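You operate a simulated robot arm through the tools that you are given. There is no shell and no other tool.

You are at the controls of a simulated robot arm. One attempt, no reset.

JOB
Pull the table leaf out, lock it, stand the blue glass on it. Set down upright: what you pick out.

The check looks at the end state, three seconds after you hand in, the way a careful person would. Anything else that was tipped, shoved, dropped, spilled or broken makes it a failure.

ROBOT AND FRAMES
A 6-joint arm with a three-finger gripper, fixed in place. Base frame: the origin is on the floor under the middle of its stand, x ahead of it, y to its left, z up. Units: m, rad, N and s.
It reaches about 1.213 m from its shoulder. Its first joint turns from -2.897 to 2.897 rad. Payload 4.89 kg.
The TCP is the grasp point between the finger pads, 0.03 m short of the fingertips. In the tool frame z runs along the fingers and y along their closing line. The gripper opens to 0.164 m; its body begins 0.125 m behind the TCP.
Orientation is told as [roll, pitch, yaw] about the base's x, y, z axes, in that order, counted from this pose: with the fingers straight down and closing along the base's y, the tool's x points along the base's -x, its y along +y and its z along -z.

CONTROLS
- The arm moves only by the tool step_arm. Its argument "plan" is a list of rows, each a list of 7 numbers: the finger opening in m, from 0 to 0.164, then the shift along the tool's x, y, z in units of 200 mm (1.0 is 200 mm), then the turn, a rotation vector about the tool's x, y, z in units of 45 degrees (1.0 is 45 degrees). In form: [[hand, x, y, z, wx, wy, wz], ...]. A call has 1 to 20 rows; each row is the pose to reach, as a shift and turn from the pose commanded when the call began, along the tool's axes at that moment. A call with a number of a shift or a turn outside -1 to 1 is refused whole. A row lasts 0.2 s, in which the tool goes at most 0.05 m and 0.15 rad; a call with a longer step from one row to the next is refused whole, and so is a gripper value outside its range. A pose out of reach is approached as far as the arm can. The call stops where the force on the tool passes 40 N (or 10 N more than at its start, if that is more) or the arm is blocked; 0.2 s more then pass. Each finger travels about 0.108 m/s and halts on what it meets, pressing with about 22 N; the grip force reading is that of the motor and also rises with nothing between the fingers. The clock runs only during rows and for 0.2 s after the last one: add rows that repeat a pose to give the fingers time. It gives the time, the measured TCP pose, the force on the tool (base axes), the opening and the grip force at its end, in the units of the frame above (readings bear some noise), with the torque about the TCP (base axes, N m) and any sound that the robot's microphone picked up.
- Cameras (640 x 400 px; columns grow to the right, rows downward): "scene" is fixed at [0.0494, 0.6493, 1.435]; the picture's right is [-0.85, -0.53, 0.00], its down [-0.23, 0.36, -0.90] and it looks along [0.48, -0.77, -0.43] (base axes); focal length 368 px, centre (320, 200). "wrist" rides on the gripper at [0.076, -0.002, -0.152] in the tool frame; the picture's right is [0.02, 1.00, 0.00], its down [-0.88, 0.02, -0.47] and it looks along [-0.47, 0.01, 0.88] (tool axes); focal length 247 px, centre (320, 200). There is no depth. A picture from a camera that has moved, and an enlarged one, comes with that camera's place and axes in the base frame and with its lens.
- grab_frame(camera): a new picture of that camera. The clock stands still meanwhile.
- slide_trunk(by): moves the trunk up (or, below 0, down) by that many m; the arm rides with it, the base frame stays. It gives what a move gives, with no picture.
- enlarge(camera, box): a new picture of the part [left, top, right, bottom] of that camera's present view, enlarged. The clock stands still meanwhile.
- close_job(): hands the job in; it is judged then, once.

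Places have to be worked out from the pictures, the camera data and where the tool is seen. Open the gripper and draw the arm clear of the work before you hand the job in, unless the task says otherwise.

The tools are called as name(argument=value, ...) on one line, values as JSON. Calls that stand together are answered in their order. step_arm: Moves the arm, as the interface text tells. Its arguments: {"type":"object","properties":{"plan":{"type":"array"}},"required":["plan"]} The other tools are called the same way: slide_trunk (by) moves the trunk up or down; grab_frame (camera) takes a picture; enlarge (camera, box) takes an enlarged picture of a part of a camera's view; close_job () hands the job in.

At the start:

```text
time_s: 0.0
tcp_pos: [0.3294, -0.5961, 1.0297]
orientation: [0.0, 0.001, 0.001]
ft_force: [0.3, -0.2, 0.5]
torque: [-0.01, 0.0, 0.01]
width: 0.1641
finger_force: 0.1
trunk travel left (down, up): [-0.175, 0.215]
```

scene: 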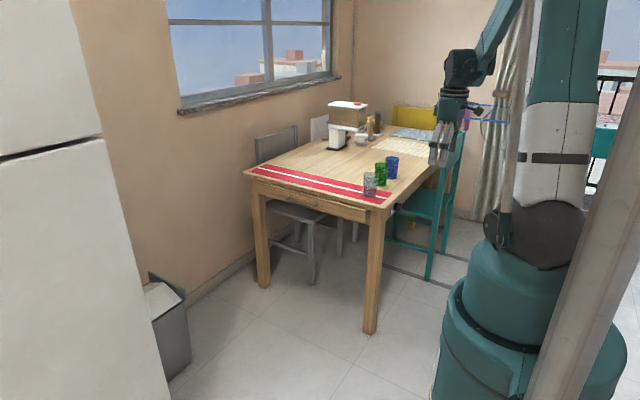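
wrist: 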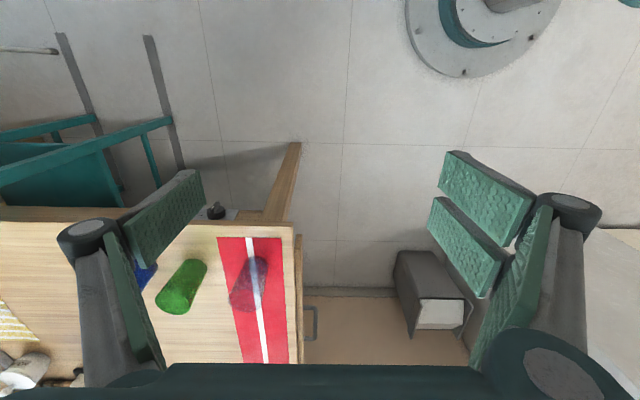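

The table stands ahead with three glasses (clear, green, blue) near its corner, on a red runner and next to it. I take closer views to find the leaf, its pull and its lock.

enlarge(camera="scene", box=[230, 90, 470, 240])

enlarge(camera="scene", box=[340, 140, 440, 220])

enlarge(camera="wrist", box=[120, 160, 340, 370])

```text
2.67 times, centred on (350, 165) of scene
camera zoom: at [0.0494, 0.6493, 1.435], right [-0.85, -0.53, 0.0], down [-0.23, 0.36, -0.9], along [0.48, -0.77, -0.43], focal length 982 px, centre (240, 293)
```

zoom: 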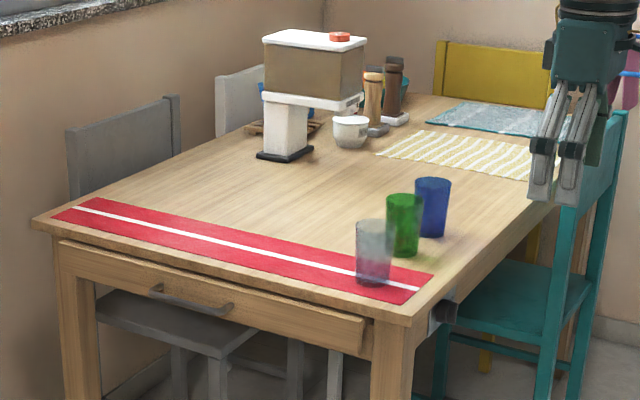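

```text
5.00 times, centred on (390, 180) of scene
camera zoom: at [0.0494, 0.6493, 1.435], right [-0.85, -0.53, 0.0], down [-0.23, 0.36, -0.9], along [0.48, -0.77, -0.43], focal length 1840 px, centre (-30, 300)
```

zoom: 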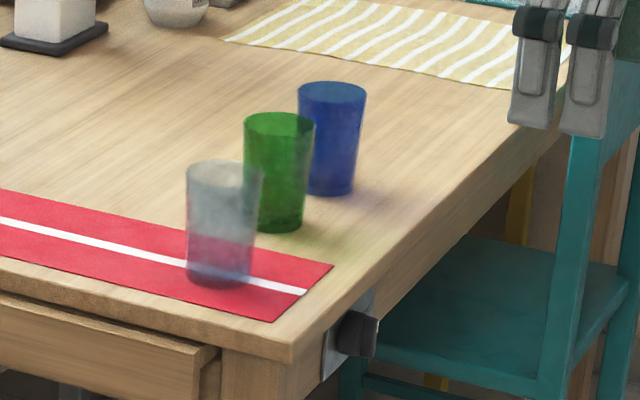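

```text
1.90 times, centred on (230, 265) of wrist
camera zoom: at [0.2525, -0.5979, 1.1832], right [-0.02, 1.0, 0.0], down [0.88, 0.02, 0.47], along [0.47, 0.01, -0.88], focal length 470 px, centre (491, 76)
```

zoom: 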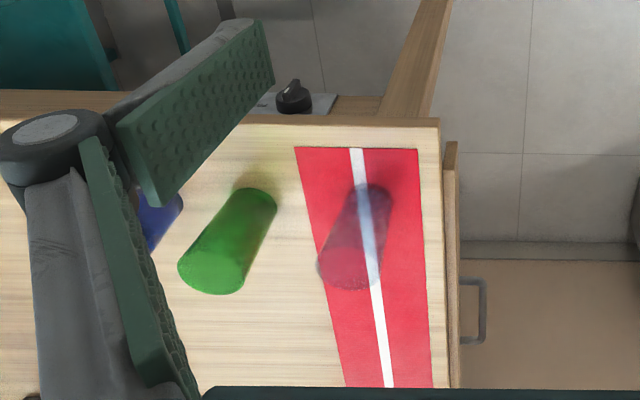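

The tabletop's near corner comes out at about (0.54, -0.65, 0.75). The leaf front with its bail handle is on the +y end, and a knob sits on the robot-side apron near (0.55, -0.84, 0.68). I zoom in on both before moving.

enlarge(camera="scene", box=[385, 195, 417, 215])

enlarge(camera="scene", box=[245, 165, 405, 265])

enlarge(camera="wrist", box=[180, 180, 260, 230])

enlarge(camera="wrist", box=[280, 220, 360, 370])

```text
16.00 times, centred on (401, 205) of scene
camera zoom: at [0.0494, 0.6493, 1.435], right [-0.85, -0.53, 0.0], down [-0.23, 0.36, -0.9], along [0.48, -0.77, -0.43], focal length 5890 px, centre (-976, 120)
```

zoom: 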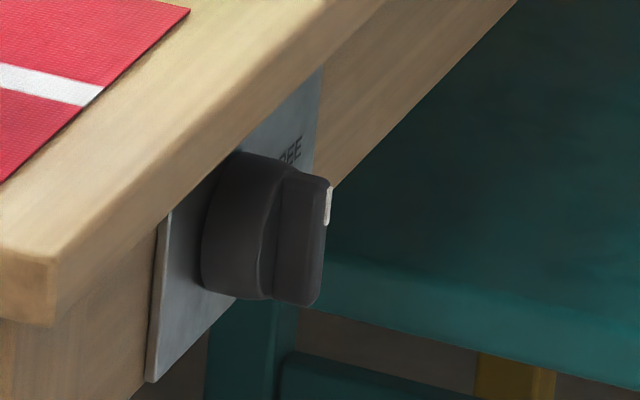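

```text
4.00 times, centred on (325, 215) of scene
camera zoom: at [0.0494, 0.6493, 1.435], right [-0.85, -0.53, 0.0], down [-0.23, 0.36, -0.9], along [0.48, -0.77, -0.43], focal length 1472 px, centre (300, 140)
```

zoom: 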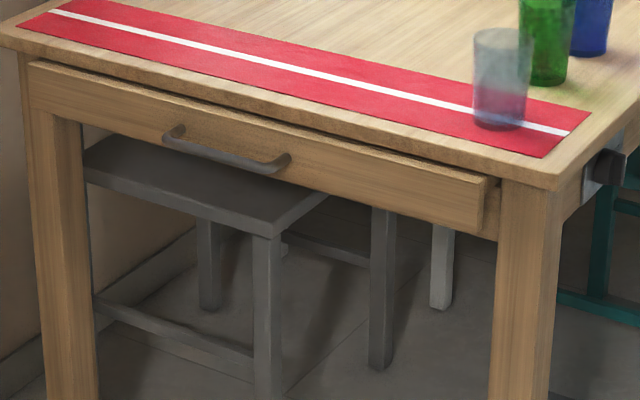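

```text
8.00 times, centred on (220, 205) of wrist
camera zoom: at [0.2525, -0.5979, 1.1832], right [-0.02, 1.0, 0.0], down [0.88, 0.02, 0.47], along [0.47, 0.01, -0.88], focal length 1976 px, centre (1120, 160)
```

zoom: 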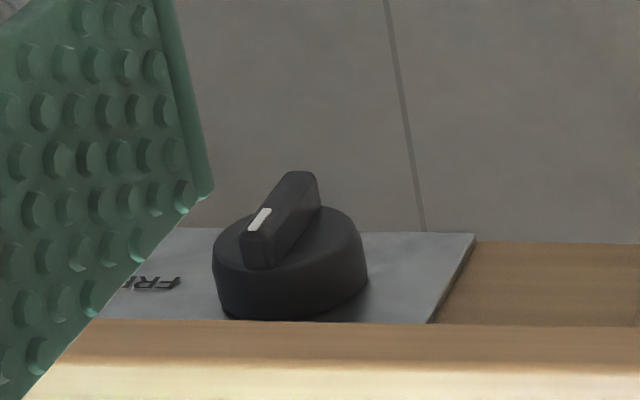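

```text
2.67 times, centred on (320, 295) of wrist
camera zoom: at [0.2525, -0.5979, 1.1832], right [-0.02, 1.0, 0.0], down [0.88, 0.02, 0.47], along [0.47, 0.01, -0.88], focal length 659 px, centre (320, -53)
```

zoom: 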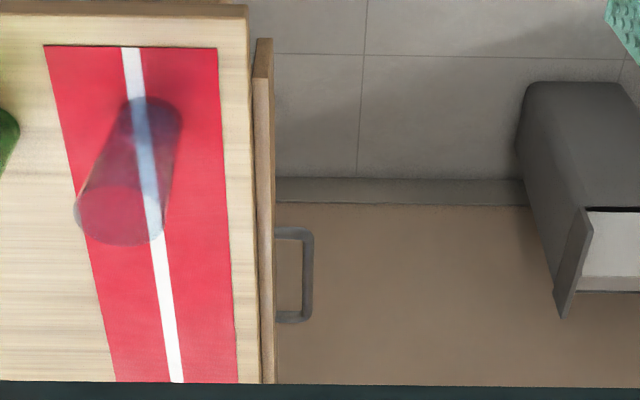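

The knob's pointer points up at "FREE", and I need to see where "LOCK" is. I move toward the knob's side of the table and tilt the gripper forward, so the wrist camera looks at the plate, while staying clear of the table edge at x=0.54.

step_arm(plan=[[0.164, 0, -0.14, 0.13, 0, -0.167, 0], [0.164, 0, -0.28, 0.26, 0, -0.333, 0], [0.164, 0, -0.42, 0.39, 0, -0.5, 0], [0.164, 0, -0.56, 0.52, 0, -0.667, 0], [0.164, 0, -0.7, 0.65, 0, -0.833, 0], [0.164, 0, -0.84, 0.78, 0, -1.0, 0], [0.164, 0, -0.9, 0.85, 0, -1.0, 0]])

grab_frame(camera="wrist")

grab_frame(camera="scene")

```text
time_s: 1.6
tcp_pos: [0.3279, -0.7776, 0.8619]
orientation: [0.001, -0.787, 0.002]
ft_force: [0.3, 0.1, 0.0]
torque: [-0.01, 0.03, -0.02]
width: 0.1638
finger_force: 0.1
trunk travel left (down, up): [-0.175, 0.215]
```

```text
taken
camera wrist: at [0.1669, -0.7777, 0.9155], right [-0.02, 1.0, -0.02], down [0.29, 0.02, 0.96], along [0.96, 0.01, -0.29], focal length 247 px, centre (320, 200)
```

wrist: 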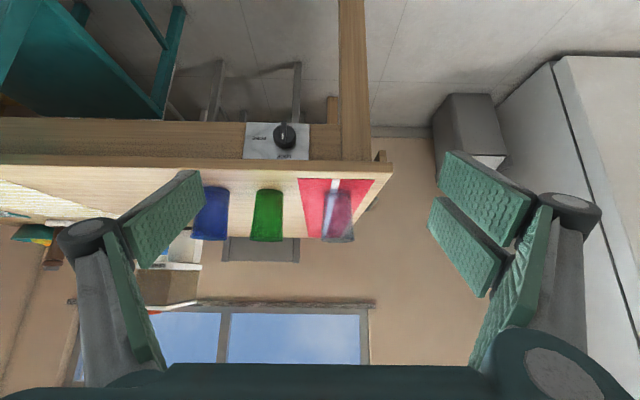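

```text
taken
```

scene: 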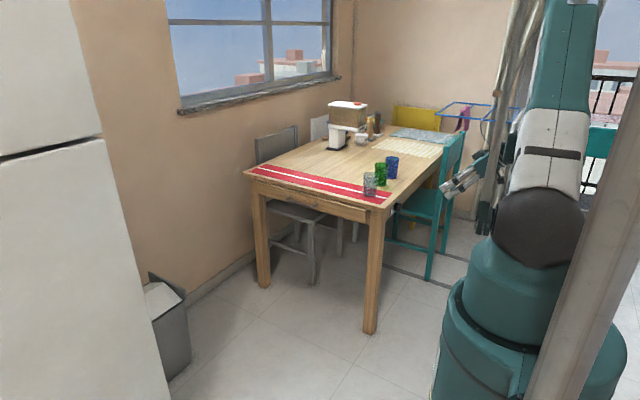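

The plate is in view upside down, so I enlarge it to read the labels and the pointer.

enlarge(camera="wrist", box=[234, 112, 324, 168])

enlarge(camera="wrist", box=[180, 150, 400, 290])

enlarge(camera="scene", box=[420, 0, 640, 300])

```text
7.11 times, centred on (279, 140) of wrist
camera zoom: at [0.1669, -0.7777, 0.9155], right [-0.02, 1.0, -0.02], down [0.29, 0.02, 0.96], along [0.96, 0.01, -0.29], focal length 1756 px, centre (612, 627)
```

zoom: 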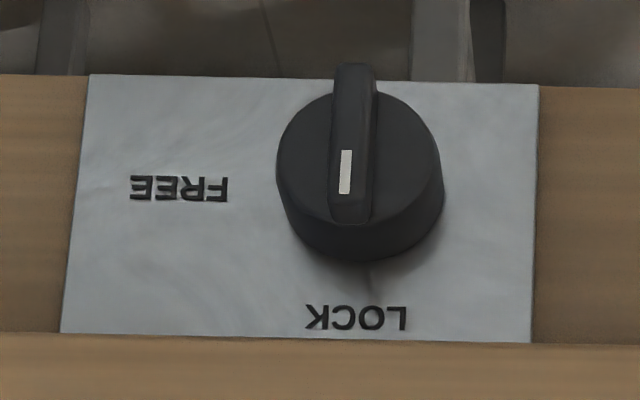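

```text
2.86 times, centred on (290, 220) of wrist
camera zoom: at [0.1669, -0.7777, 0.9155], right [-0.02, 1.0, -0.02], down [0.29, 0.02, 0.96], along [0.96, 0.01, -0.29], focal length 706 px, centre (406, 143)
```

zoom: 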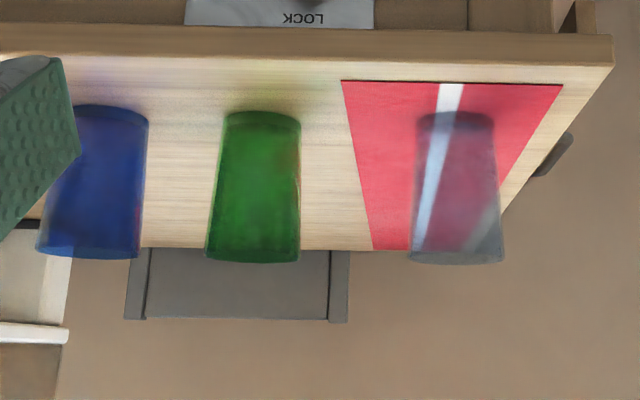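

```text
1.33 times, centred on (530, 150) of scene
camera zoom: at [0.0494, 0.6493, 1.435], right [-0.85, -0.53, 0.0], down [-0.23, 0.36, -0.9], along [0.48, -0.77, -0.43], focal length 491 px, centre (40, 267)
```

zoom: 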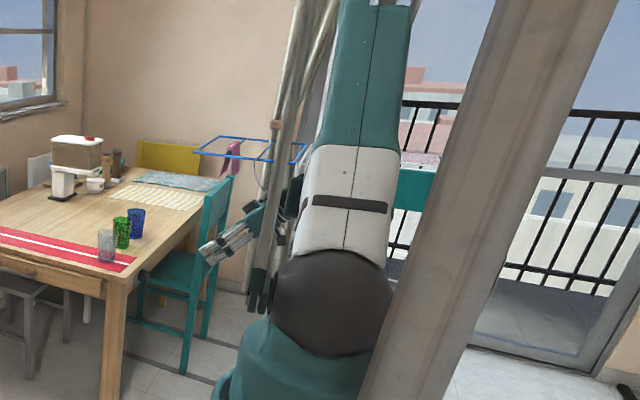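

The picture is upside down, and read that way round the white pointer points up at LOCK, with FREE on the -y side. The leaf is therefore locked shut, so I must turn the knob to FREE, pull the leaf, then turn it back to LOCK. I level the gripper along +x in front of the knob, about 0.14 m off, to look at it straight on.

step_arm(plan=[[0.164, 0.055, -0.042, 0.13, 0, -0.143, 0], [0.164, 0.11, -0.084, 0.26, 0, -0.286, 0], [0.164, 0.165, -0.126, 0.39, 0, -0.429, 0], [0.164, 0.22, -0.168, 0.52, 0, -0.571, 0], [0.164, 0.275, -0.21, 0.65, 0, -0.714, 0], [0.164, 0.33, -0.252, 0.78, 0, -0.857, 0], [0.164, 0.378, -0.295, 0.887, 0, -0.998, 0], [0.164, 0.378, -0.295, 0.887, 0, -0.998, 0]])

grab_frame(camera="wrist")

grab_frame(camera="scene")

```text
time_s: 3.4
tcp_pos: [0.4019, -0.8363, 0.6802]
orientation: [-0.507, -1.571, 0.508]
ft_force: [-0.6, 0.2, 0.7]
torque: [-0.01, 0.09, -0.08]
width: 0.1639
finger_force: 0.2
trunk travel left (down, up): [-0.175, 0.215]
```

```text
taken
camera wrist: at [0.2502, -0.8378, 0.605], right [0.0, 1.0, -0.02], down [-0.47, 0.02, 0.88], along [0.88, 0.01, 0.47], focal length 247 px, centre (320, 200)
```

wrist: 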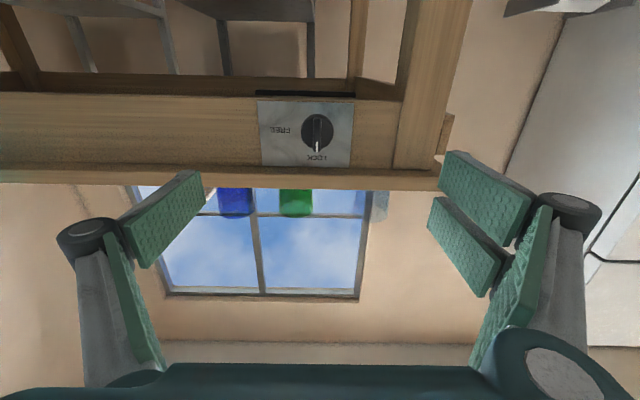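

```text
taken
```

scene: 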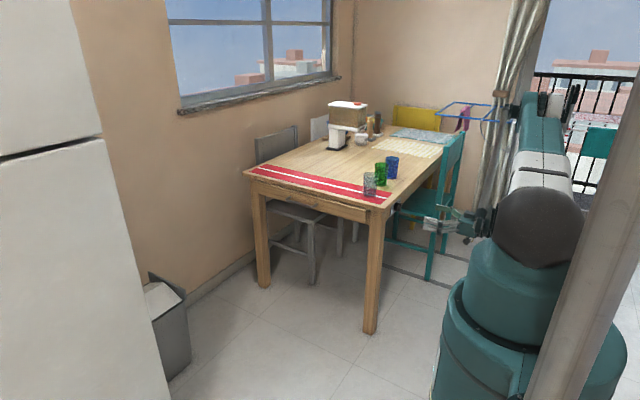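

enlarge(camera="wrist", box=[240, 85, 368, 175])

enlarge(camera="scene", box=[360, 180, 488, 260])

```text
4.44 times, centred on (304, 130) of wrist
camera zoom: at [0.2502, -0.8378, 0.605], right [0.0, 1.0, -0.02], down [-0.47, 0.02, 0.88], along [0.88, 0.01, 0.47], focal length 1098 px, centre (391, 511)
```

zoom: 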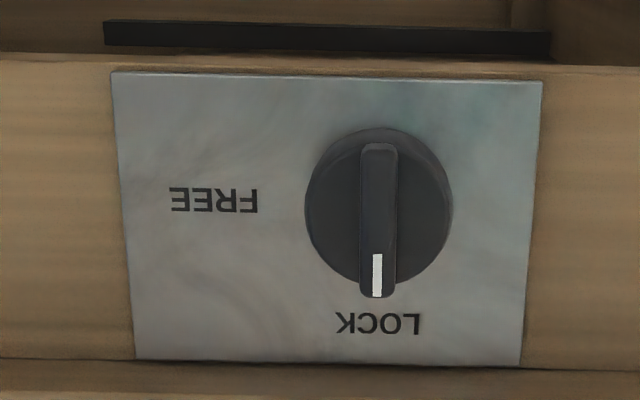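

```text
5.00 times, centred on (424, 220) of scene
camera zoom: at [0.0494, 0.6493, 1.435], right [-0.85, -0.53, 0.0], down [-0.23, 0.36, -0.9], along [0.48, -0.77, -0.43], focal length 1840 px, centre (-200, 100)
```

zoom: 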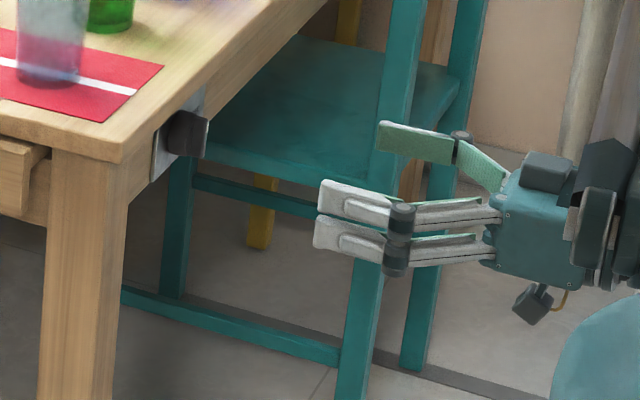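

The pointer is clearly at LOCK, with FREE a quarter turn clockwise as seen from the front. I put the knob axis at about y=-0.840, z=0.676 and the ridge front at x≈0.54. I narrow the fingers and move closer to confirm before gripping the ridge.

step_arm(plan=[[0.07, 0.005, -0.005, 0.1, 0, 0, 0], [0.07, 0.01, -0.01, 0.2, 0, 0, 0], [0.07, 0.015, -0.014, 0.3, 0, 0, 0], [0.07, 0.021, -0.018, 0.4, 0, 0, 0], [0.07, 0.021, -0.018, 0.4, 0, 0, 0]])

grab_frame(camera="wrist")

enlarge(camera="scene", box=[370, 180, 466, 240])

```text
time_s: 4.6
tcp_pos: [0.4828, -0.8388, 0.6763]
orientation: [-0.024, -1.569, 0.028]
ft_force: [-0.6, -0.4, 1.1]
torque: [0.01, 0.01, -0.02]
width: 0.0699
finger_force: 0.2
trunk travel left (down, up): [-0.175, 0.215]
```

```text
taken
camera wrist: at [0.3292, -0.8409, 0.6012], right [0.0, 1.0, -0.02], down [-0.47, 0.02, 0.88], along [0.88, 0.01, 0.47], focal length 247 px, centre (320, 200)
```

wrist: 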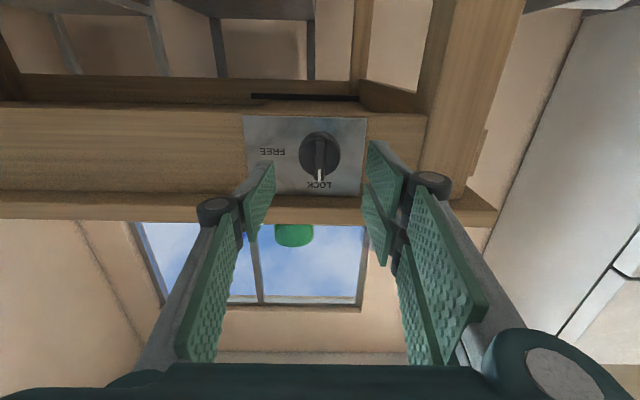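

```text
6.67 times, centred on (418, 210) of scene
camera zoom: at [0.0494, 0.6493, 1.435], right [-0.85, -0.53, 0.0], down [-0.23, 0.36, -0.9], along [0.48, -0.77, -0.43], focal length 2454 px, centre (-333, 133)
```

zoom: 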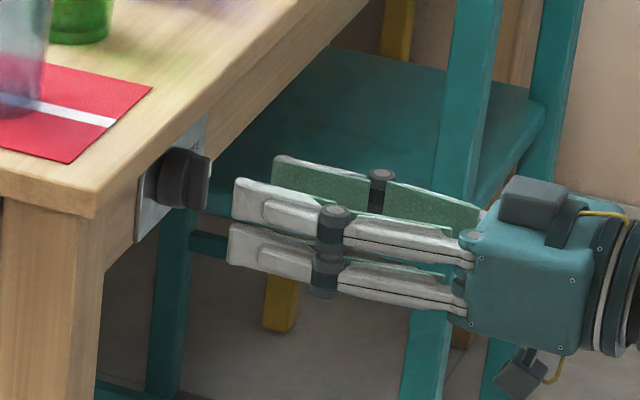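

The fingers straddle the knob well. I enlarge both views for a finer estimate of the ridge depth and alignment.

enlarge(camera="wrist", box=[240, 100, 400, 200])

enlarge(camera="scene", box=[384, 190, 424, 220])

```text
4.00 times, centred on (320, 150) of wrist
camera zoom: at [0.3292, -0.8409, 0.6012], right [0.0, 1.0, -0.02], down [-0.47, 0.02, 0.88], along [0.88, 0.01, 0.47], focal length 988 px, centre (320, 400)
```

zoom: 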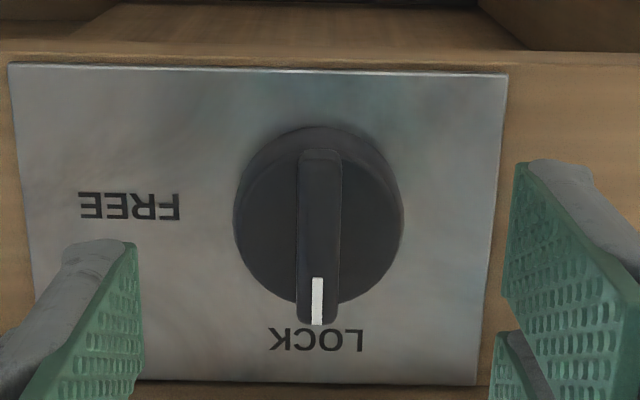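

```text
13.33 times, centred on (404, 205) of scene
camera zoom: at [0.0494, 0.6493, 1.435], right [-0.85, -0.53, 0.0], down [-0.23, 0.36, -0.9], along [0.48, -0.77, -0.43], focal length 4908 px, centre (-800, 133)
```

zoom: 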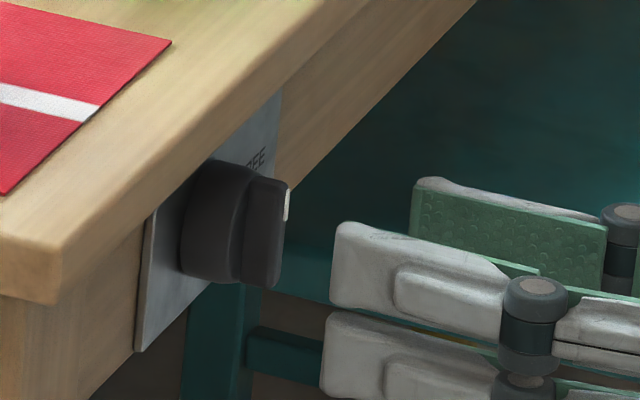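

The ridge runs z 0.656–0.695 with its front at x≈0.541 and a disc face near 0.555, so the axis is (y, z)=(-0.8395, 0.6755) and I'm within a millimetre of it. I advance 40 mm so the fingertips flank the ridge, then close on it.

step_arm(plan=[[0.07, 0.003, -0.003, 0.07, 0, 0, 0], [0.07, 0.003, -0.003, 0.14, 0, 0, 0], [0.07, 0.003, -0.003, 0.2, 0, 0, 0], [0.03, 0.003, -0.003, 0.2, 0, 0, 0], [0.0, 0.003, -0.003, 0.2, 0, 0, 0], [0.0, 0.003, -0.003, 0.2, 0, 0, 0], [0.0, 0.003, -0.003, 0.2, 0, 0, 0]])

grab_frame(camera="wrist")

enlarge(camera="scene", box=[370, 180, 450, 230])

```text
time_s: 6.2
tcp_pos: [0.5218, -0.8404, 0.6759]
orientation: [0.03, -1.569, -0.028]
ft_force: [7.7, -2.5, 2.3]
torque: [-0.02, 0.01, -0.08]
width: 0.0098
finger_force: 44.6
trunk travel left (down, up): [-0.175, 0.215]
```

```text
taken
camera wrist: at [0.3685, -0.8412, 0.6007], right [0.0, 1.0, -0.02], down [-0.47, 0.02, 0.88], along [0.88, 0.01, 0.47], focal length 247 px, centre (320, 200)
```

wrist: 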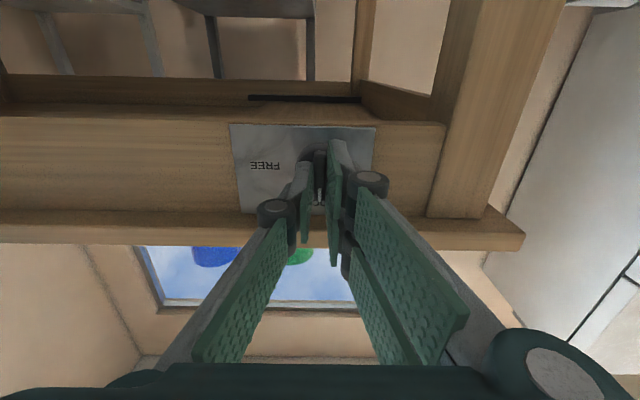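

```text
8.00 times, centred on (410, 205) of scene
camera zoom: at [0.0494, 0.6493, 1.435], right [-0.85, -0.53, 0.0], down [-0.23, 0.36, -0.9], along [0.48, -0.77, -0.43], focal length 2945 px, centre (-400, 160)
```

zoom: 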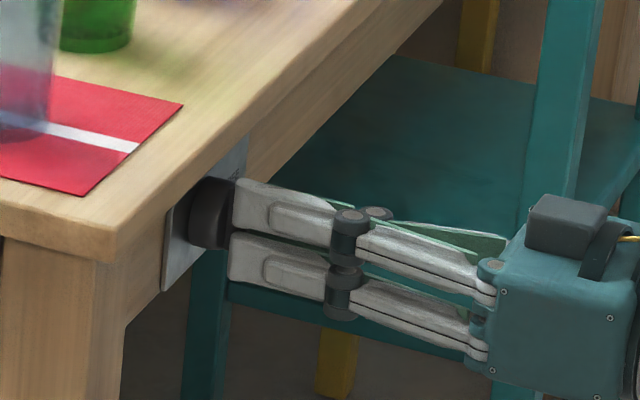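

The ridge is held (opening 9.8 mm, grip loaded). I turn +45° about the tool axis, which is clockwise from the front toward FREE, and watch the torque.

step_arm(plan=[[0.0, 0, 0, 0, 0, 0, 0.125], [0.0, 0, 0, 0, 0, 0, 0.25], [0.0, 0, 0, 0, 0, 0, 0.375], [0.0, 0, 0, 0, 0, 0, 0.5], [0.0, 0, 0, 0, 0, 0, 0.625], [0.0, 0, 0, 0, 0, 0, 0.75], [0.0, 0, 0, 0, 0, 0, 0.875], [0.0, 0, 0, 0, 0, 0, 1.0]])

enlarge(camera="scene", box=[370, 180, 450, 230])

grab_frame(camera="wrist")

```text
time_s: 8.0
tcp_pos: [0.5211, -0.8402, 0.6762]
orientation: [1.567, -0.783, -1.57]
ft_force: [-4.7, -11.4, 9.0]
torque: [-0.02, 0.41, 0.43]
width: 0.0099
finger_force: 44.4
trunk travel left (down, up): [-0.175, 0.215]
```

```text
8.00 times, centred on (410, 205) of scene
camera zoom: at [0.0494, 0.6493, 1.435], right [-0.85, -0.53, 0.0], down [-0.23, 0.36, -0.9], along [0.48, -0.77, -0.43], focal length 2945 px, centre (-400, 160)
```

zoom: 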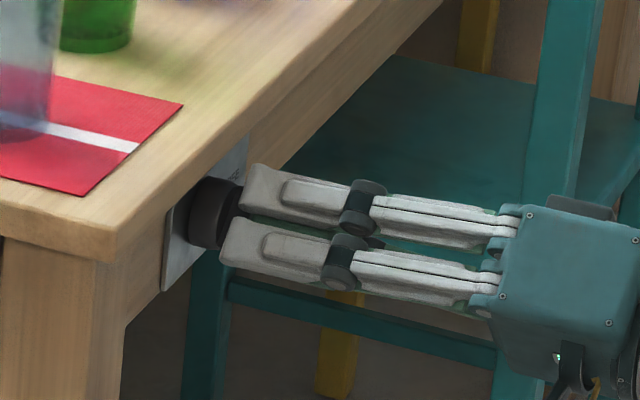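

```text
taken
camera wrist: at [0.3686, -0.7865, 0.6219], right [0.0, 0.72, 0.69], down [-0.47, -0.61, 0.64], along [0.88, -0.33, 0.34], focal length 247 px, centre (320, 200)
```

wrist: 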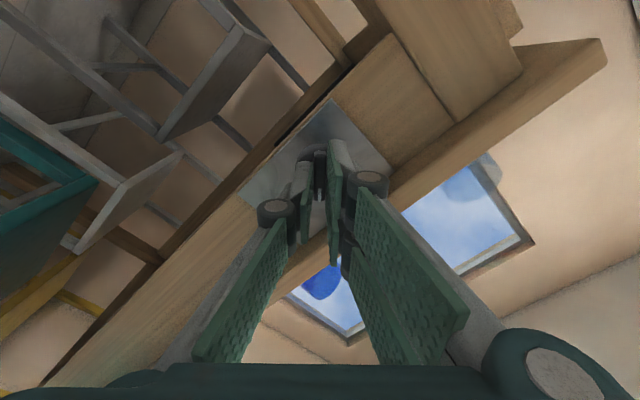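

The knob follows the turn, with moderate side force (~14 N). I complete the other 45° with a tiny shift to relieve the load.

step_arm(plan=[[0.0, -0.001, 0, 0, 0, 0, 0.125], [0.0, -0.002, 0, 0, 0, 0, 0.25], [0.0, -0.003, 0, 0, 0, 0, 0.375], [0.0, -0.004, 0, 0, 0, 0, 0.5], [0.0, -0.004, 0, 0, 0, 0, 0.625], [0.0, -0.004, 0, 0, 0, 0, 0.75], [0.0, -0.004, 0, 0, 0, 0, 0.875], [0.0, -0.004, 0, 0, 0, 0, 1.0]])

grab_frame(camera="wrist")

enlarge(camera="scene", box=[370, 180, 450, 230])

```text
time_s: 9.4
tcp_pos: [0.5215, -0.8391, 0.6757]
orientation: [1.566, -0.196, -1.568]
ft_force: [-8.1, -1.8, -4.7]
torque: [0.06, 0.2, 0.31]
width: 0.0098
finger_force: 44.7
trunk travel left (down, up): [-0.175, 0.215]
stopped in row 7: the force on the tool passed its limit at 40 N (the readings are from after the stop); the commanded pose is now the measured one
```

```text
taken
camera wrist: at [0.3686, -0.765, 0.661], right [0.0, 0.22, 0.98], down [-0.47, -0.86, 0.19], along [0.88, -0.46, 0.1], focal length 247 px, centre (320, 200)
```

wrist: 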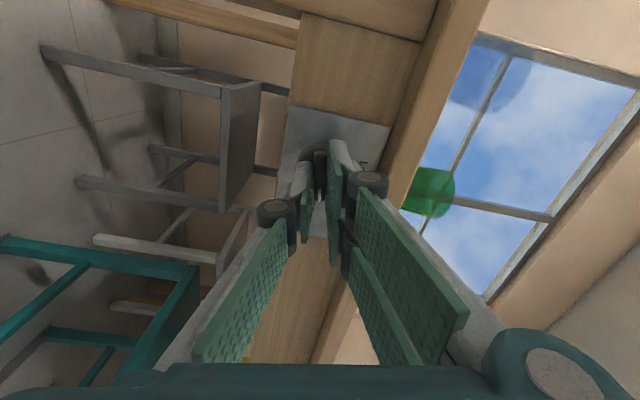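

```text
8.00 times, centred on (410, 205) of scene
camera zoom: at [0.0494, 0.6493, 1.435], right [-0.85, -0.53, 0.0], down [-0.23, 0.36, -0.9], along [0.48, -0.77, -0.43], focal length 2945 px, centre (-400, 160)
```

zoom: 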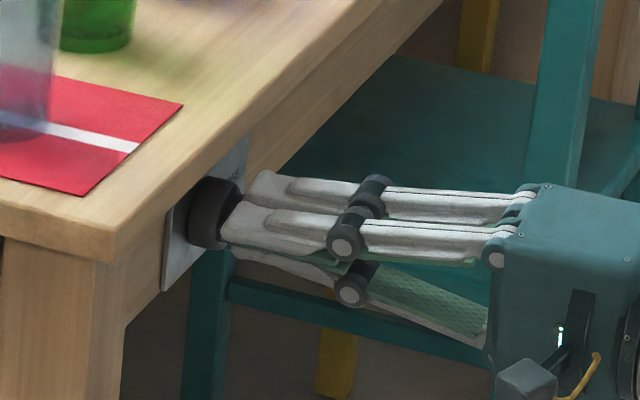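

It stopped at about 79° on a brief force spike, and the load has now relaxed. I continue in small, slow increments toward 90°.

step_arm(plan=[[0.0, 0, 0, 0, 0, 0, 0.05], [0.0, 0, 0, 0, 0, 0, 0.1], [0.0, 0, 0, 0, 0, 0, 0.15]])

```text
time_s: 10.2
tcp_pos: [0.5211, -0.8398, 0.6758]
orientation: [1.568, -0.076, -1.569]
ft_force: [-11.2, -1.8, -8.2]
torque: [0.02, 0.07, -1.43]
width: 0.0099
finger_force: 44.9
trunk travel left (down, up): [-0.175, 0.215]
```

The knob is now at about 86° with low forces, so I finish the last few degrees.

step_arm(plan=[[0.0, 0, 0, 0, 0, 0, 0.05], [0.0, 0, 0, 0, 0, 0, 0.097], [0.0, 0, 0, 0, 0, 0, 0.11]])

grab_frame(camera="wrist")

```text
time_s: 11.1
tcp_pos: [0.5222, -0.8402, 0.676]
orientation: [1.567, 0.01, -1.569]
ft_force: [-17.0, 5.4, -8.0]
torque: [-0.4, 0.2, -0.33]
width: 0.0097
finger_force: 45.1
trunk travel left (down, up): [-0.175, 0.215]
```

```text
taken
camera wrist: at [0.3686, -0.7634, 0.6764], right [0.0, 0.01, 1.0], down [-0.47, -0.88, 0.01], along [0.88, -0.47, 0.0], focal length 247 px, centre (320, 200)
```

wrist: 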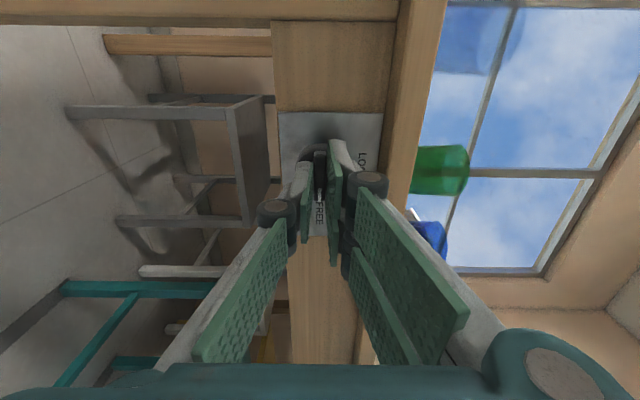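

At 90° the pointer side reads FREE and there's a hint of the stop. I open only a little, because the table overhang is above the fingers, then back straight off and check the pointer.

step_arm(plan=[[0.03, 0, 0, 0, 0, 0, 0], [0.03, 0, 0, 0, 0, 0, 0], [0.03, 0, 0, -0.1, 0, 0, 0], [0.03, 0, 0, -0.25, 0, 0, 0], [0.07, 0, 0, -0.4, 0, 0, 0], [0.1, 0, 0, -0.5, 0, 0, 0]])

grab_frame(camera="wrist")

enlarge(camera="scene", box=[370, 180, 450, 230])

```text
time_s: 12.4
tcp_pos: [0.4213, -0.8395, 0.6778]
orientation: [1.565, 0.009, -1.57]
ft_force: [0.6, -0.3, 0.1]
torque: [-0.01, 0.0, -0.03]
width: 0.1001
finger_force: 0.1
trunk travel left (down, up): [-0.175, 0.215]
```

```text
taken
camera wrist: at [0.2681, -0.7636, 0.678], right [0.0, 0.01, 1.0], down [-0.47, -0.88, 0.01], along [0.88, -0.47, 0.0], focal length 247 px, centre (320, 200)
```

wrist: 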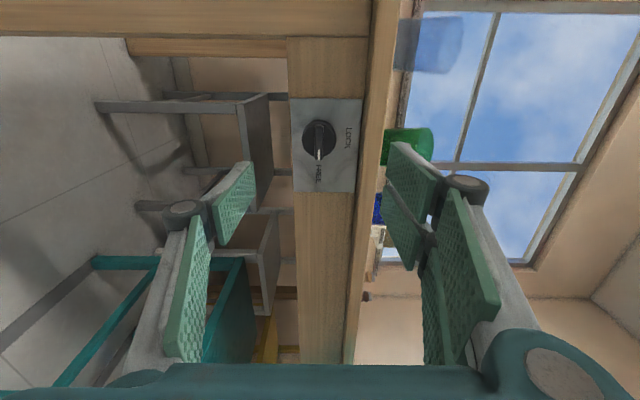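

```text
8.00 times, centred on (410, 205) of scene
camera zoom: at [0.0494, 0.6493, 1.435], right [-0.85, -0.53, 0.0], down [-0.23, 0.36, -0.9], along [0.48, -0.77, -0.43], focal length 2945 px, centre (-400, 160)
```

zoom: 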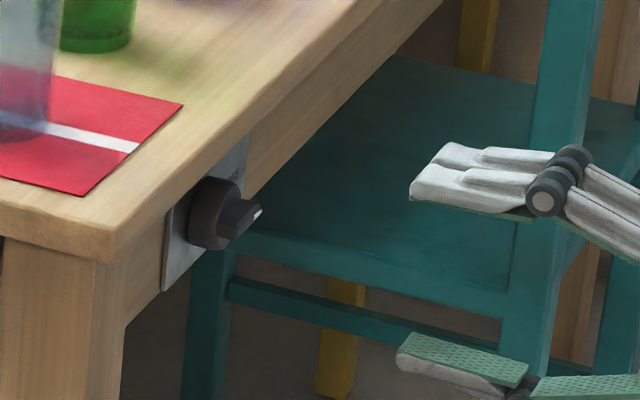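

The pointer now sits at FREE. Next is the handle: I back away from the table side, rise, and swing the gripper toward pointing along -y, in front of the leaf end.

step_arm(plan=[[0.1, 0.13, 0.12, -0.1, 0, -0.14, 0], [0.1, 0.27, 0.24, -0.15, 0, -0.28, 0], [0.1, 0.41, 0.36, -0.2, 0, -0.42, 0], [0.1, 0.55, 0.48, -0.25, 0, -0.56, 0], [0.1, 0.69, 0.6, -0.25, 0, -0.7, 0], [0.1, 0.83, 0.7, -0.25, 0, -0.85, 0], [0.1, 0.95, 0.75, -0.25, 0, -1.0, 0]])

grab_frame(camera="scene")

```text
time_s: 14.1
tcp_pos: [0.4074, -0.8094, 1.0292]
orientation: [1.55, 0.007, -2.349]
ft_force: [-2.1, -0.4, -0.1]
torque: [0.03, 0.02, 0.3]
width: 0.1001
finger_force: 0.6
out of reach, approached as far as the arm can: row 1, 2, 3, 4, 5, 6, 7
trunk travel left (down, up): [-0.175, 0.215]
```

```text
taken
```

scene: 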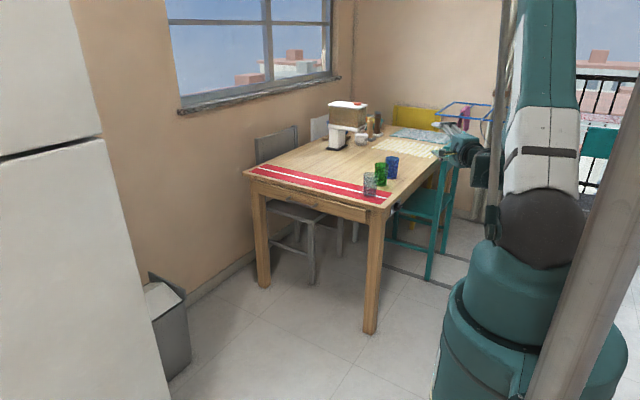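

That diagonal pose was too close in for the arm, and it ended higher than planned, clear of everything. I move up and outward over the table at a safe height to regain a well-conditioned pose.

step_arm(plan=[[0.1, 0, 0.2, 0.0, 0, 0, 0], [0.1, 0, 0.4, 0.05, 0, 0, 0], [0.1, 0.05, 0.6, 0.15, 0, 0, 0], [0.1, 0.1, 0.75, 0.3, 0, 0, 0], [0.1, 0.15, 0.85, 0.45, 0, 0, 0], [0.1, 0.2, 0.95, 0.6, 0, 0, 0], [0.1, 0.25, 0.95, 0.8, 0, 0, 0], [0.1, 0.283, 0.95, 0.99, 0, 0, 0]])

grab_frame(camera="scene")

```text
time_s: 15.8
tcp_pos: [0.5922, -0.9156, 1.219]
orientation: [1.565, 0.005, -2.354]
ft_force: [-1.4, 0.7, 1.7]
torque: [0.15, 0.18, 0.08]
width: 0.1
finger_force: 0.0
trunk travel left (down, up): [-0.175, 0.215]
```

```text
taken
```

scene: 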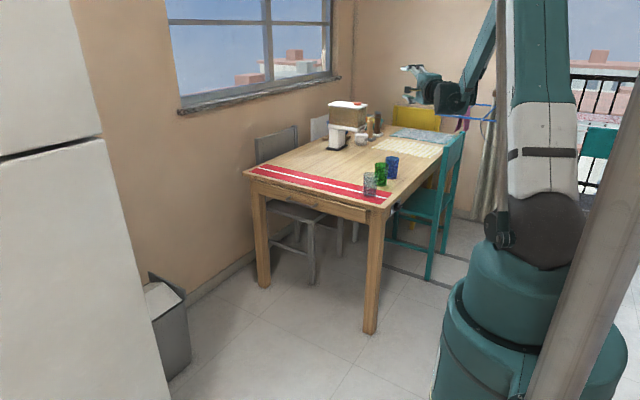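

The reference is the reached pose, which is good. Now I swing over the table corner toward +x/+y while turning to face -y.

step_arm(plan=[[0.1, 0.14, -0.02, 0, 0, -0.14, 0], [0.1, 0.28, -0.04, 0, 0, -0.28, 0], [0.1, 0.42, -0.06, 0, 0, -0.42, 0], [0.1, 0.56, -0.08, 0, 0, -0.56, 0], [0.1, 0.7, -0.1, 0, 0, -0.7, 0], [0.1, 0.85, -0.12, 0, 0, -0.85, 0], [0.1, 1.0, -0.15, 0, 0, -1.0, 0]])

grab_frame(camera="wrist")

```text
time_s: 17.4
tcp_pos: [0.731, -0.774, 1.1922]
orientation: [1.563, -0.002, 3.141]
ft_force: [-2.6, -1.0, 0.6]
torque: [0.14, -0.02, 0.35]
width: 0.1
finger_force: 0.0
out of reach, approached as far as the arm can: row 2
trunk travel left (down, up): [-0.175, 0.215]
```

```text
taken
camera wrist: at [0.807, -0.6218, 1.1919], right [0.02, -0.01, 1.0], down [-0.88, 0.47, 0.02], along [-0.47, -0.88, 0.0], focal length 247 px, centre (320, 200)
```

wrist: 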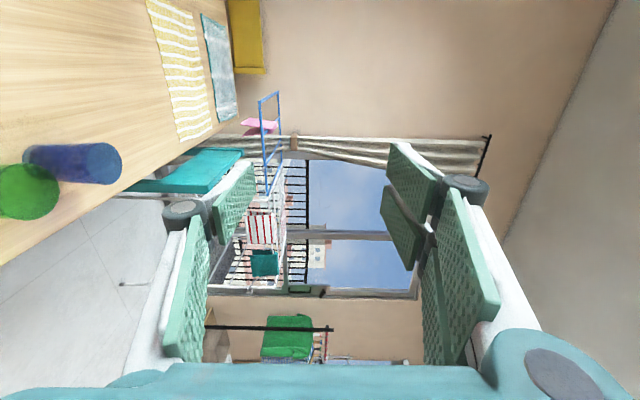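

Now facing -y over the table. I move outward past the table end at height, toward x≈0.92, y≈-0.45.

step_arm(plan=[[0.1, 0.12, 0, -0.14, 0, 0, 0], [0.1, 0.25, 0, -0.28, 0, 0, 0], [0.1, 0.38, 0, -0.42, 0, 0, 0], [0.1, 0.51, 0, -0.56, 0, 0, 0], [0.1, 0.64, -0.05, -0.7, 0, 0, 0], [0.1, 0.77, -0.1, -0.84, 0, 0, 0], [0.1, 0.9, -0.15, -0.98, 0, 0, 0]])

step_arm(plan=[[0.1, 0, -0.05, -0.2, 0, 0, 0], [0.1, 0, -0.15, -0.4, 0, 0, 0], [0.1, 0, -0.25, -0.6, 0, 0, 0], [0.1, 0, -0.4, -0.75, 0, 0, 0], [0.1, 0, -0.6, -0.75, 0, 0, 0], [0.1, 0, -0.8, -0.75, 0, 0, 0]])

grab_frame(camera="wrist")

grab_frame(camera="scene")

```text
time_s: 19.1
tcp_pos: [0.9132, -0.5764, 1.1617]
orientation: [1.56, -0.002, -3.143]
ft_force: [-1.2, -0.4, 0.8]
torque: [0.1, 0.0, 0.23]
width: 0.1001
finger_force: 0.0
trunk travel left (down, up): [-0.175, 0.215]
```

```text
time_s: 20.4
tcp_pos: [0.9136, -0.4245, 1.0046]
orientation: [1.558, -0.003, -3.14]
ft_force: [-1.1, -0.3, 0.9]
torque: [0.13, 0.03, 0.18]
width: 0.1003
finger_force: 0.0
trunk travel left (down, up): [-0.175, 0.215]
```

```text
taken
camera wrist: at [0.9893, -0.2724, 1.0048], right [0.02, -0.01, 1.0], down [-0.88, 0.47, 0.02], along [-0.47, -0.88, 0.0], focal length 247 px, centre (320, 200)
```

wrist: 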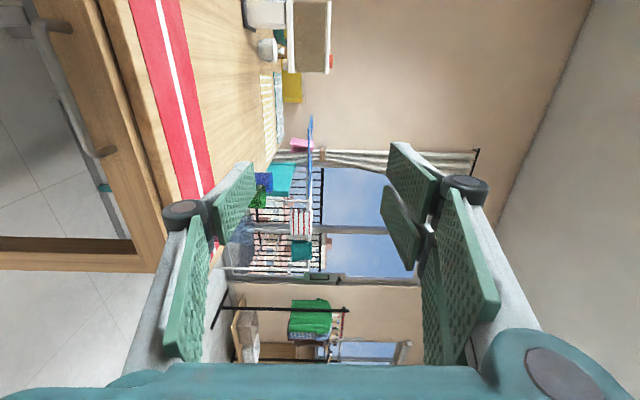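

```text
taken
```

scene: 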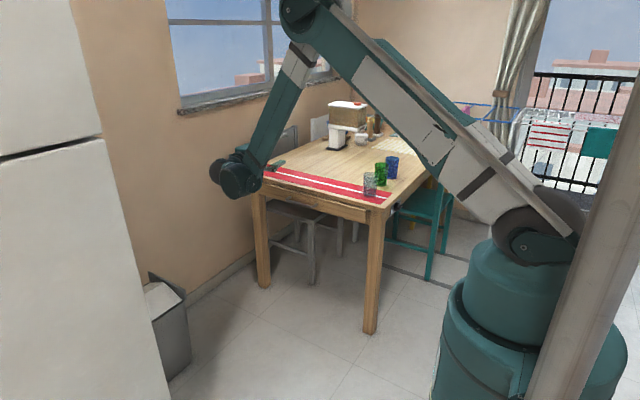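

The handle bar shows at about x 0.87–1.02, y≈-0.59, z≈0.70. I lower to the handle's height while staying ~0.17 m out in front of it.

step_arm(plan=[[0.1, 0, -0.2, 0, 0, 0, 0], [0.1, 0, -0.4, 0, 0, 0, 0], [0.1, 0, -0.6, 0, 0, 0, 0], [0.1, 0, -0.8, 0, 0, 0, 0], [0.1, 0, -1.0, 0, 0, 0, 0]])

step_arm(plan=[[0.1, 0.03, -0.2, 0, 0, 0, 0], [0.1, 0.06, -0.4, 0, 0, 0, 0], [0.1, 0.1, -0.5, 0, 0.0, 0, 0], [0.1, 0.1, -0.5, 0, 0, 0, 0]])

grab_frame(camera="wrist")

grab_frame(camera="scene")

```text
time_s: 21.6
tcp_pos: [0.9136, -0.4251, 0.8041]
orientation: [1.561, -0.003, -3.14]
ft_force: [-1.3, -0.3, 0.9]
torque: [0.19, -0.02, 0.18]
width: 0.0999
finger_force: 0.1
trunk travel left (down, up): [-0.175, 0.215]
```

```text
time_s: 22.6
tcp_pos: [0.9318, -0.4226, 0.7023]
orientation: [1.562, -0.002, -3.141]
ft_force: [0.4, 0.2, 0.2]
torque: [0.02, -0.02, 0.01]
width: 0.0998
finger_force: 0.1
trunk travel left (down, up): [-0.175, 0.215]
```

```text
taken
camera wrist: at [1.0079, -0.2705, 0.7028], right [0.02, -0.01, 1.0], down [-0.88, 0.47, 0.03], along [-0.47, -0.88, 0.0], focal length 247 px, centre (320, 200)
```

wrist: 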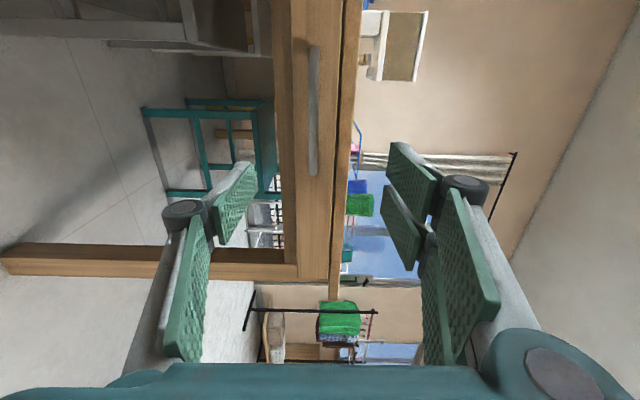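

```text
taken
```

scene: 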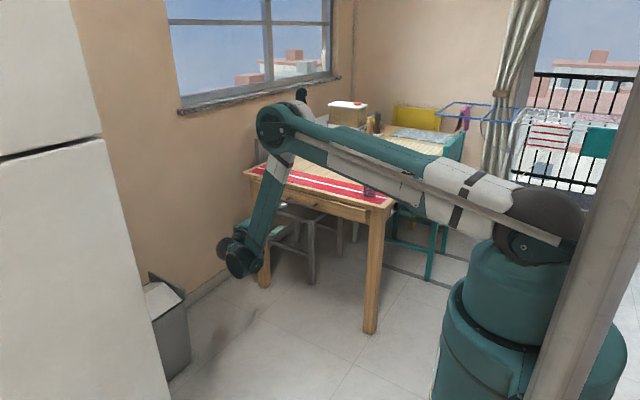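

The handle bar is in view right beside the tool axis, about 9 mm below it. I enlarge to measure it and its standoff from the leaf front.

enlarge(camera="wrist", box=[240, 20, 400, 120])

enlarge(camera="wrist", box=[240, 100, 400, 200])

enlarge(camera="scene", box=[200, 80, 440, 290])

```text
4.00 times, centred on (320, 70) of wrist
camera zoom: at [1.0079, -0.2705, 0.7028], right [0.02, -0.01, 1.0], down [-0.88, 0.47, 0.03], along [-0.47, -0.88, 0.0], focal length 988 px, centre (320, 720)
```

zoom: 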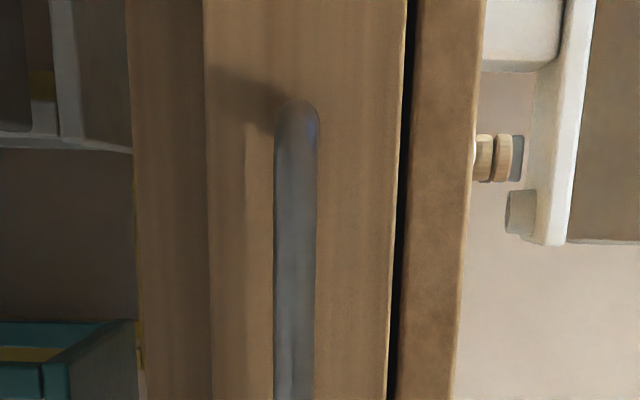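

```text
4.00 times, centred on (320, 150) of wrist
camera zoom: at [1.0079, -0.2705, 0.7028], right [0.02, -0.01, 1.0], down [-0.88, 0.47, 0.03], along [-0.47, -0.88, 0.0], focal length 988 px, centre (320, 400)
```

zoom: 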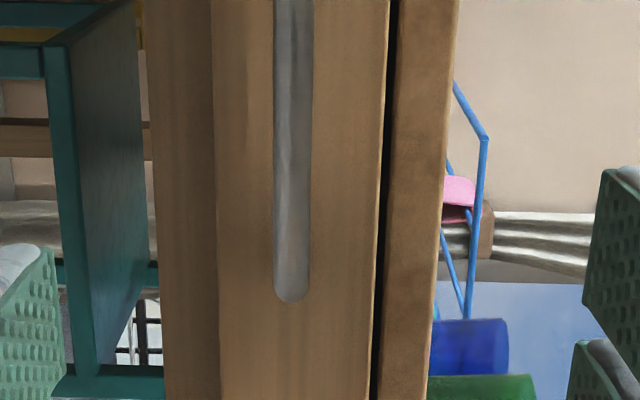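

```text
1.90 times, centred on (320, 185) of scene
camera zoom: at [0.0494, 0.6493, 1.435], right [-0.85, -0.53, 0.0], down [-0.23, 0.36, -0.9], along [0.48, -0.77, -0.43], focal length 701 px, centre (320, 229)
```

zoom: 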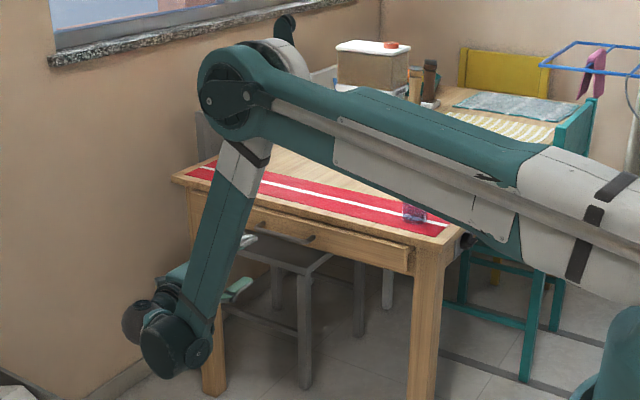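

The bar is ~12 mm thick, centred at z≈0.692, y≈-0.597, with ~30 mm clear behind it. I narrow the fingers to 60 mm, drop 8 mm and advance to straddle it.

step_arm(plan=[[0.06, 0, -0.02, 0.1, 0, 0, 0], [0.06, 0, -0.04, 0.25, 0, 0, 0], [0.06, 0, -0.04, 0.45, 0, 0, 0], [0.06, 0, -0.04, 0.63, 0, 0, 0], [0.06, 0, -0.04, 0.75, 0, 0, 0], [0.06, 0, -0.04, 0.82, 0, 0, 0], [0.06, 0, -0.04, 0.82, 0, 0, 0]])

grab_frame(camera="wrist")

enlarge(camera="scene", box=[240, 160, 340, 230])

```text
time_s: 24.2
tcp_pos: [0.9251, -0.5834, 0.7036]
orientation: [1.558, -0.003, -3.139]
ft_force: [-0.2, -0.2, -0.2]
torque: [0.0, -0.02, 0.01]
width: 0.0601
finger_force: 0.1
out of reach, approached as far as the arm can: row 3, 4, 5, 6, 7
trunk travel left (down, up): [-0.175, 0.215]
```

```text
taken
camera wrist: at [1.0015, -0.431, 0.7044], right [0.02, -0.01, 1.0], down [-0.88, 0.47, 0.03], along [-0.47, -0.88, 0.0], focal length 247 px, centre (320, 200)
```

wrist: 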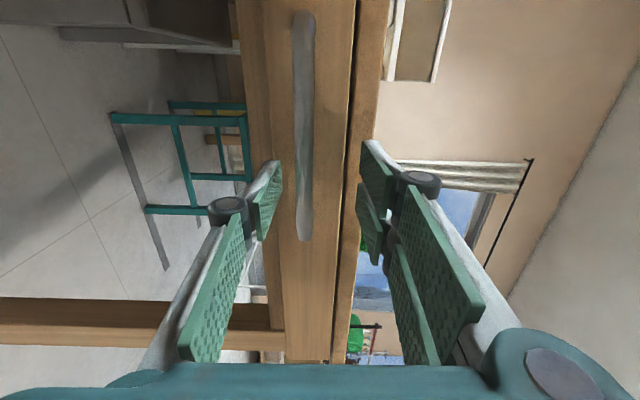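

```text
5.71 times, centred on (290, 195) of scene
camera zoom: at [0.0494, 0.6493, 1.435], right [-0.85, -0.53, 0.0], down [-0.23, 0.36, -0.9], along [0.48, -0.77, -0.43], focal length 2103 px, centre (491, 229)
```

zoom: 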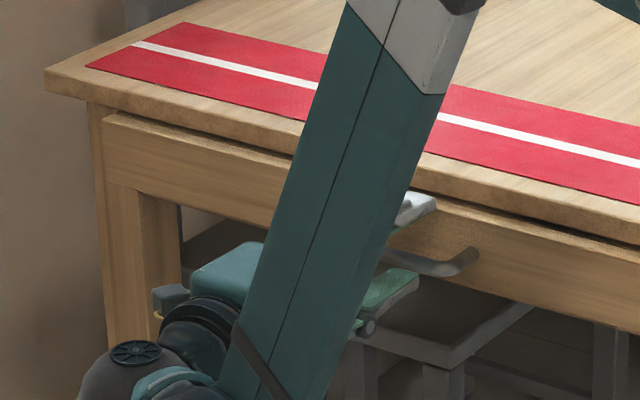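

The arm is at the edge of its reach here, 13 mm too high to take the bar. I back out, then lower the trunk so the shoulder is nearer handle height.

step_arm(plan=[[0.06, 0, 0, -0.2, 0, 0, 0], [0.06, 0, 0, -0.4, 0, 0, 0], [0.06, 0, 0, -0.6, 0, 0, 0]])

slide_trunk(by=-0.13)

grab_frame(camera="scene")

```text
time_s: 25.1
tcp_pos: [0.9273, -0.4649, 0.707]
orientation: [1.561, -0.003, 3.141]
ft_force: [-0.8, -1.4, -0.5]
torque: [-0.04, 0.02, 0.0]
width: 0.0601
finger_force: 0.1
trunk travel left (down, up): [-0.175, 0.215]
```

```text
time_s: 26.6
tcp_pos: [0.9286, -0.4634, 0.5755]
orientation: [1.562, -0.004, -3.14]
ft_force: [0.1, 0.4, -0.9]
torque: [0.0, 0.02, -0.03]
width: 0.06
finger_force: 0.1
trunk travel left (down, up): [-0.045, 0.345]
```

```text
taken
```

scene: 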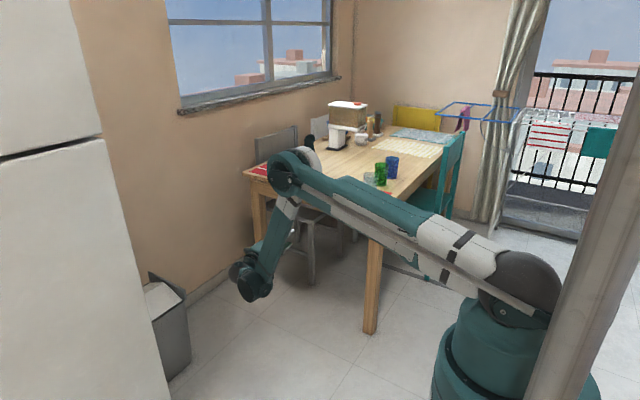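

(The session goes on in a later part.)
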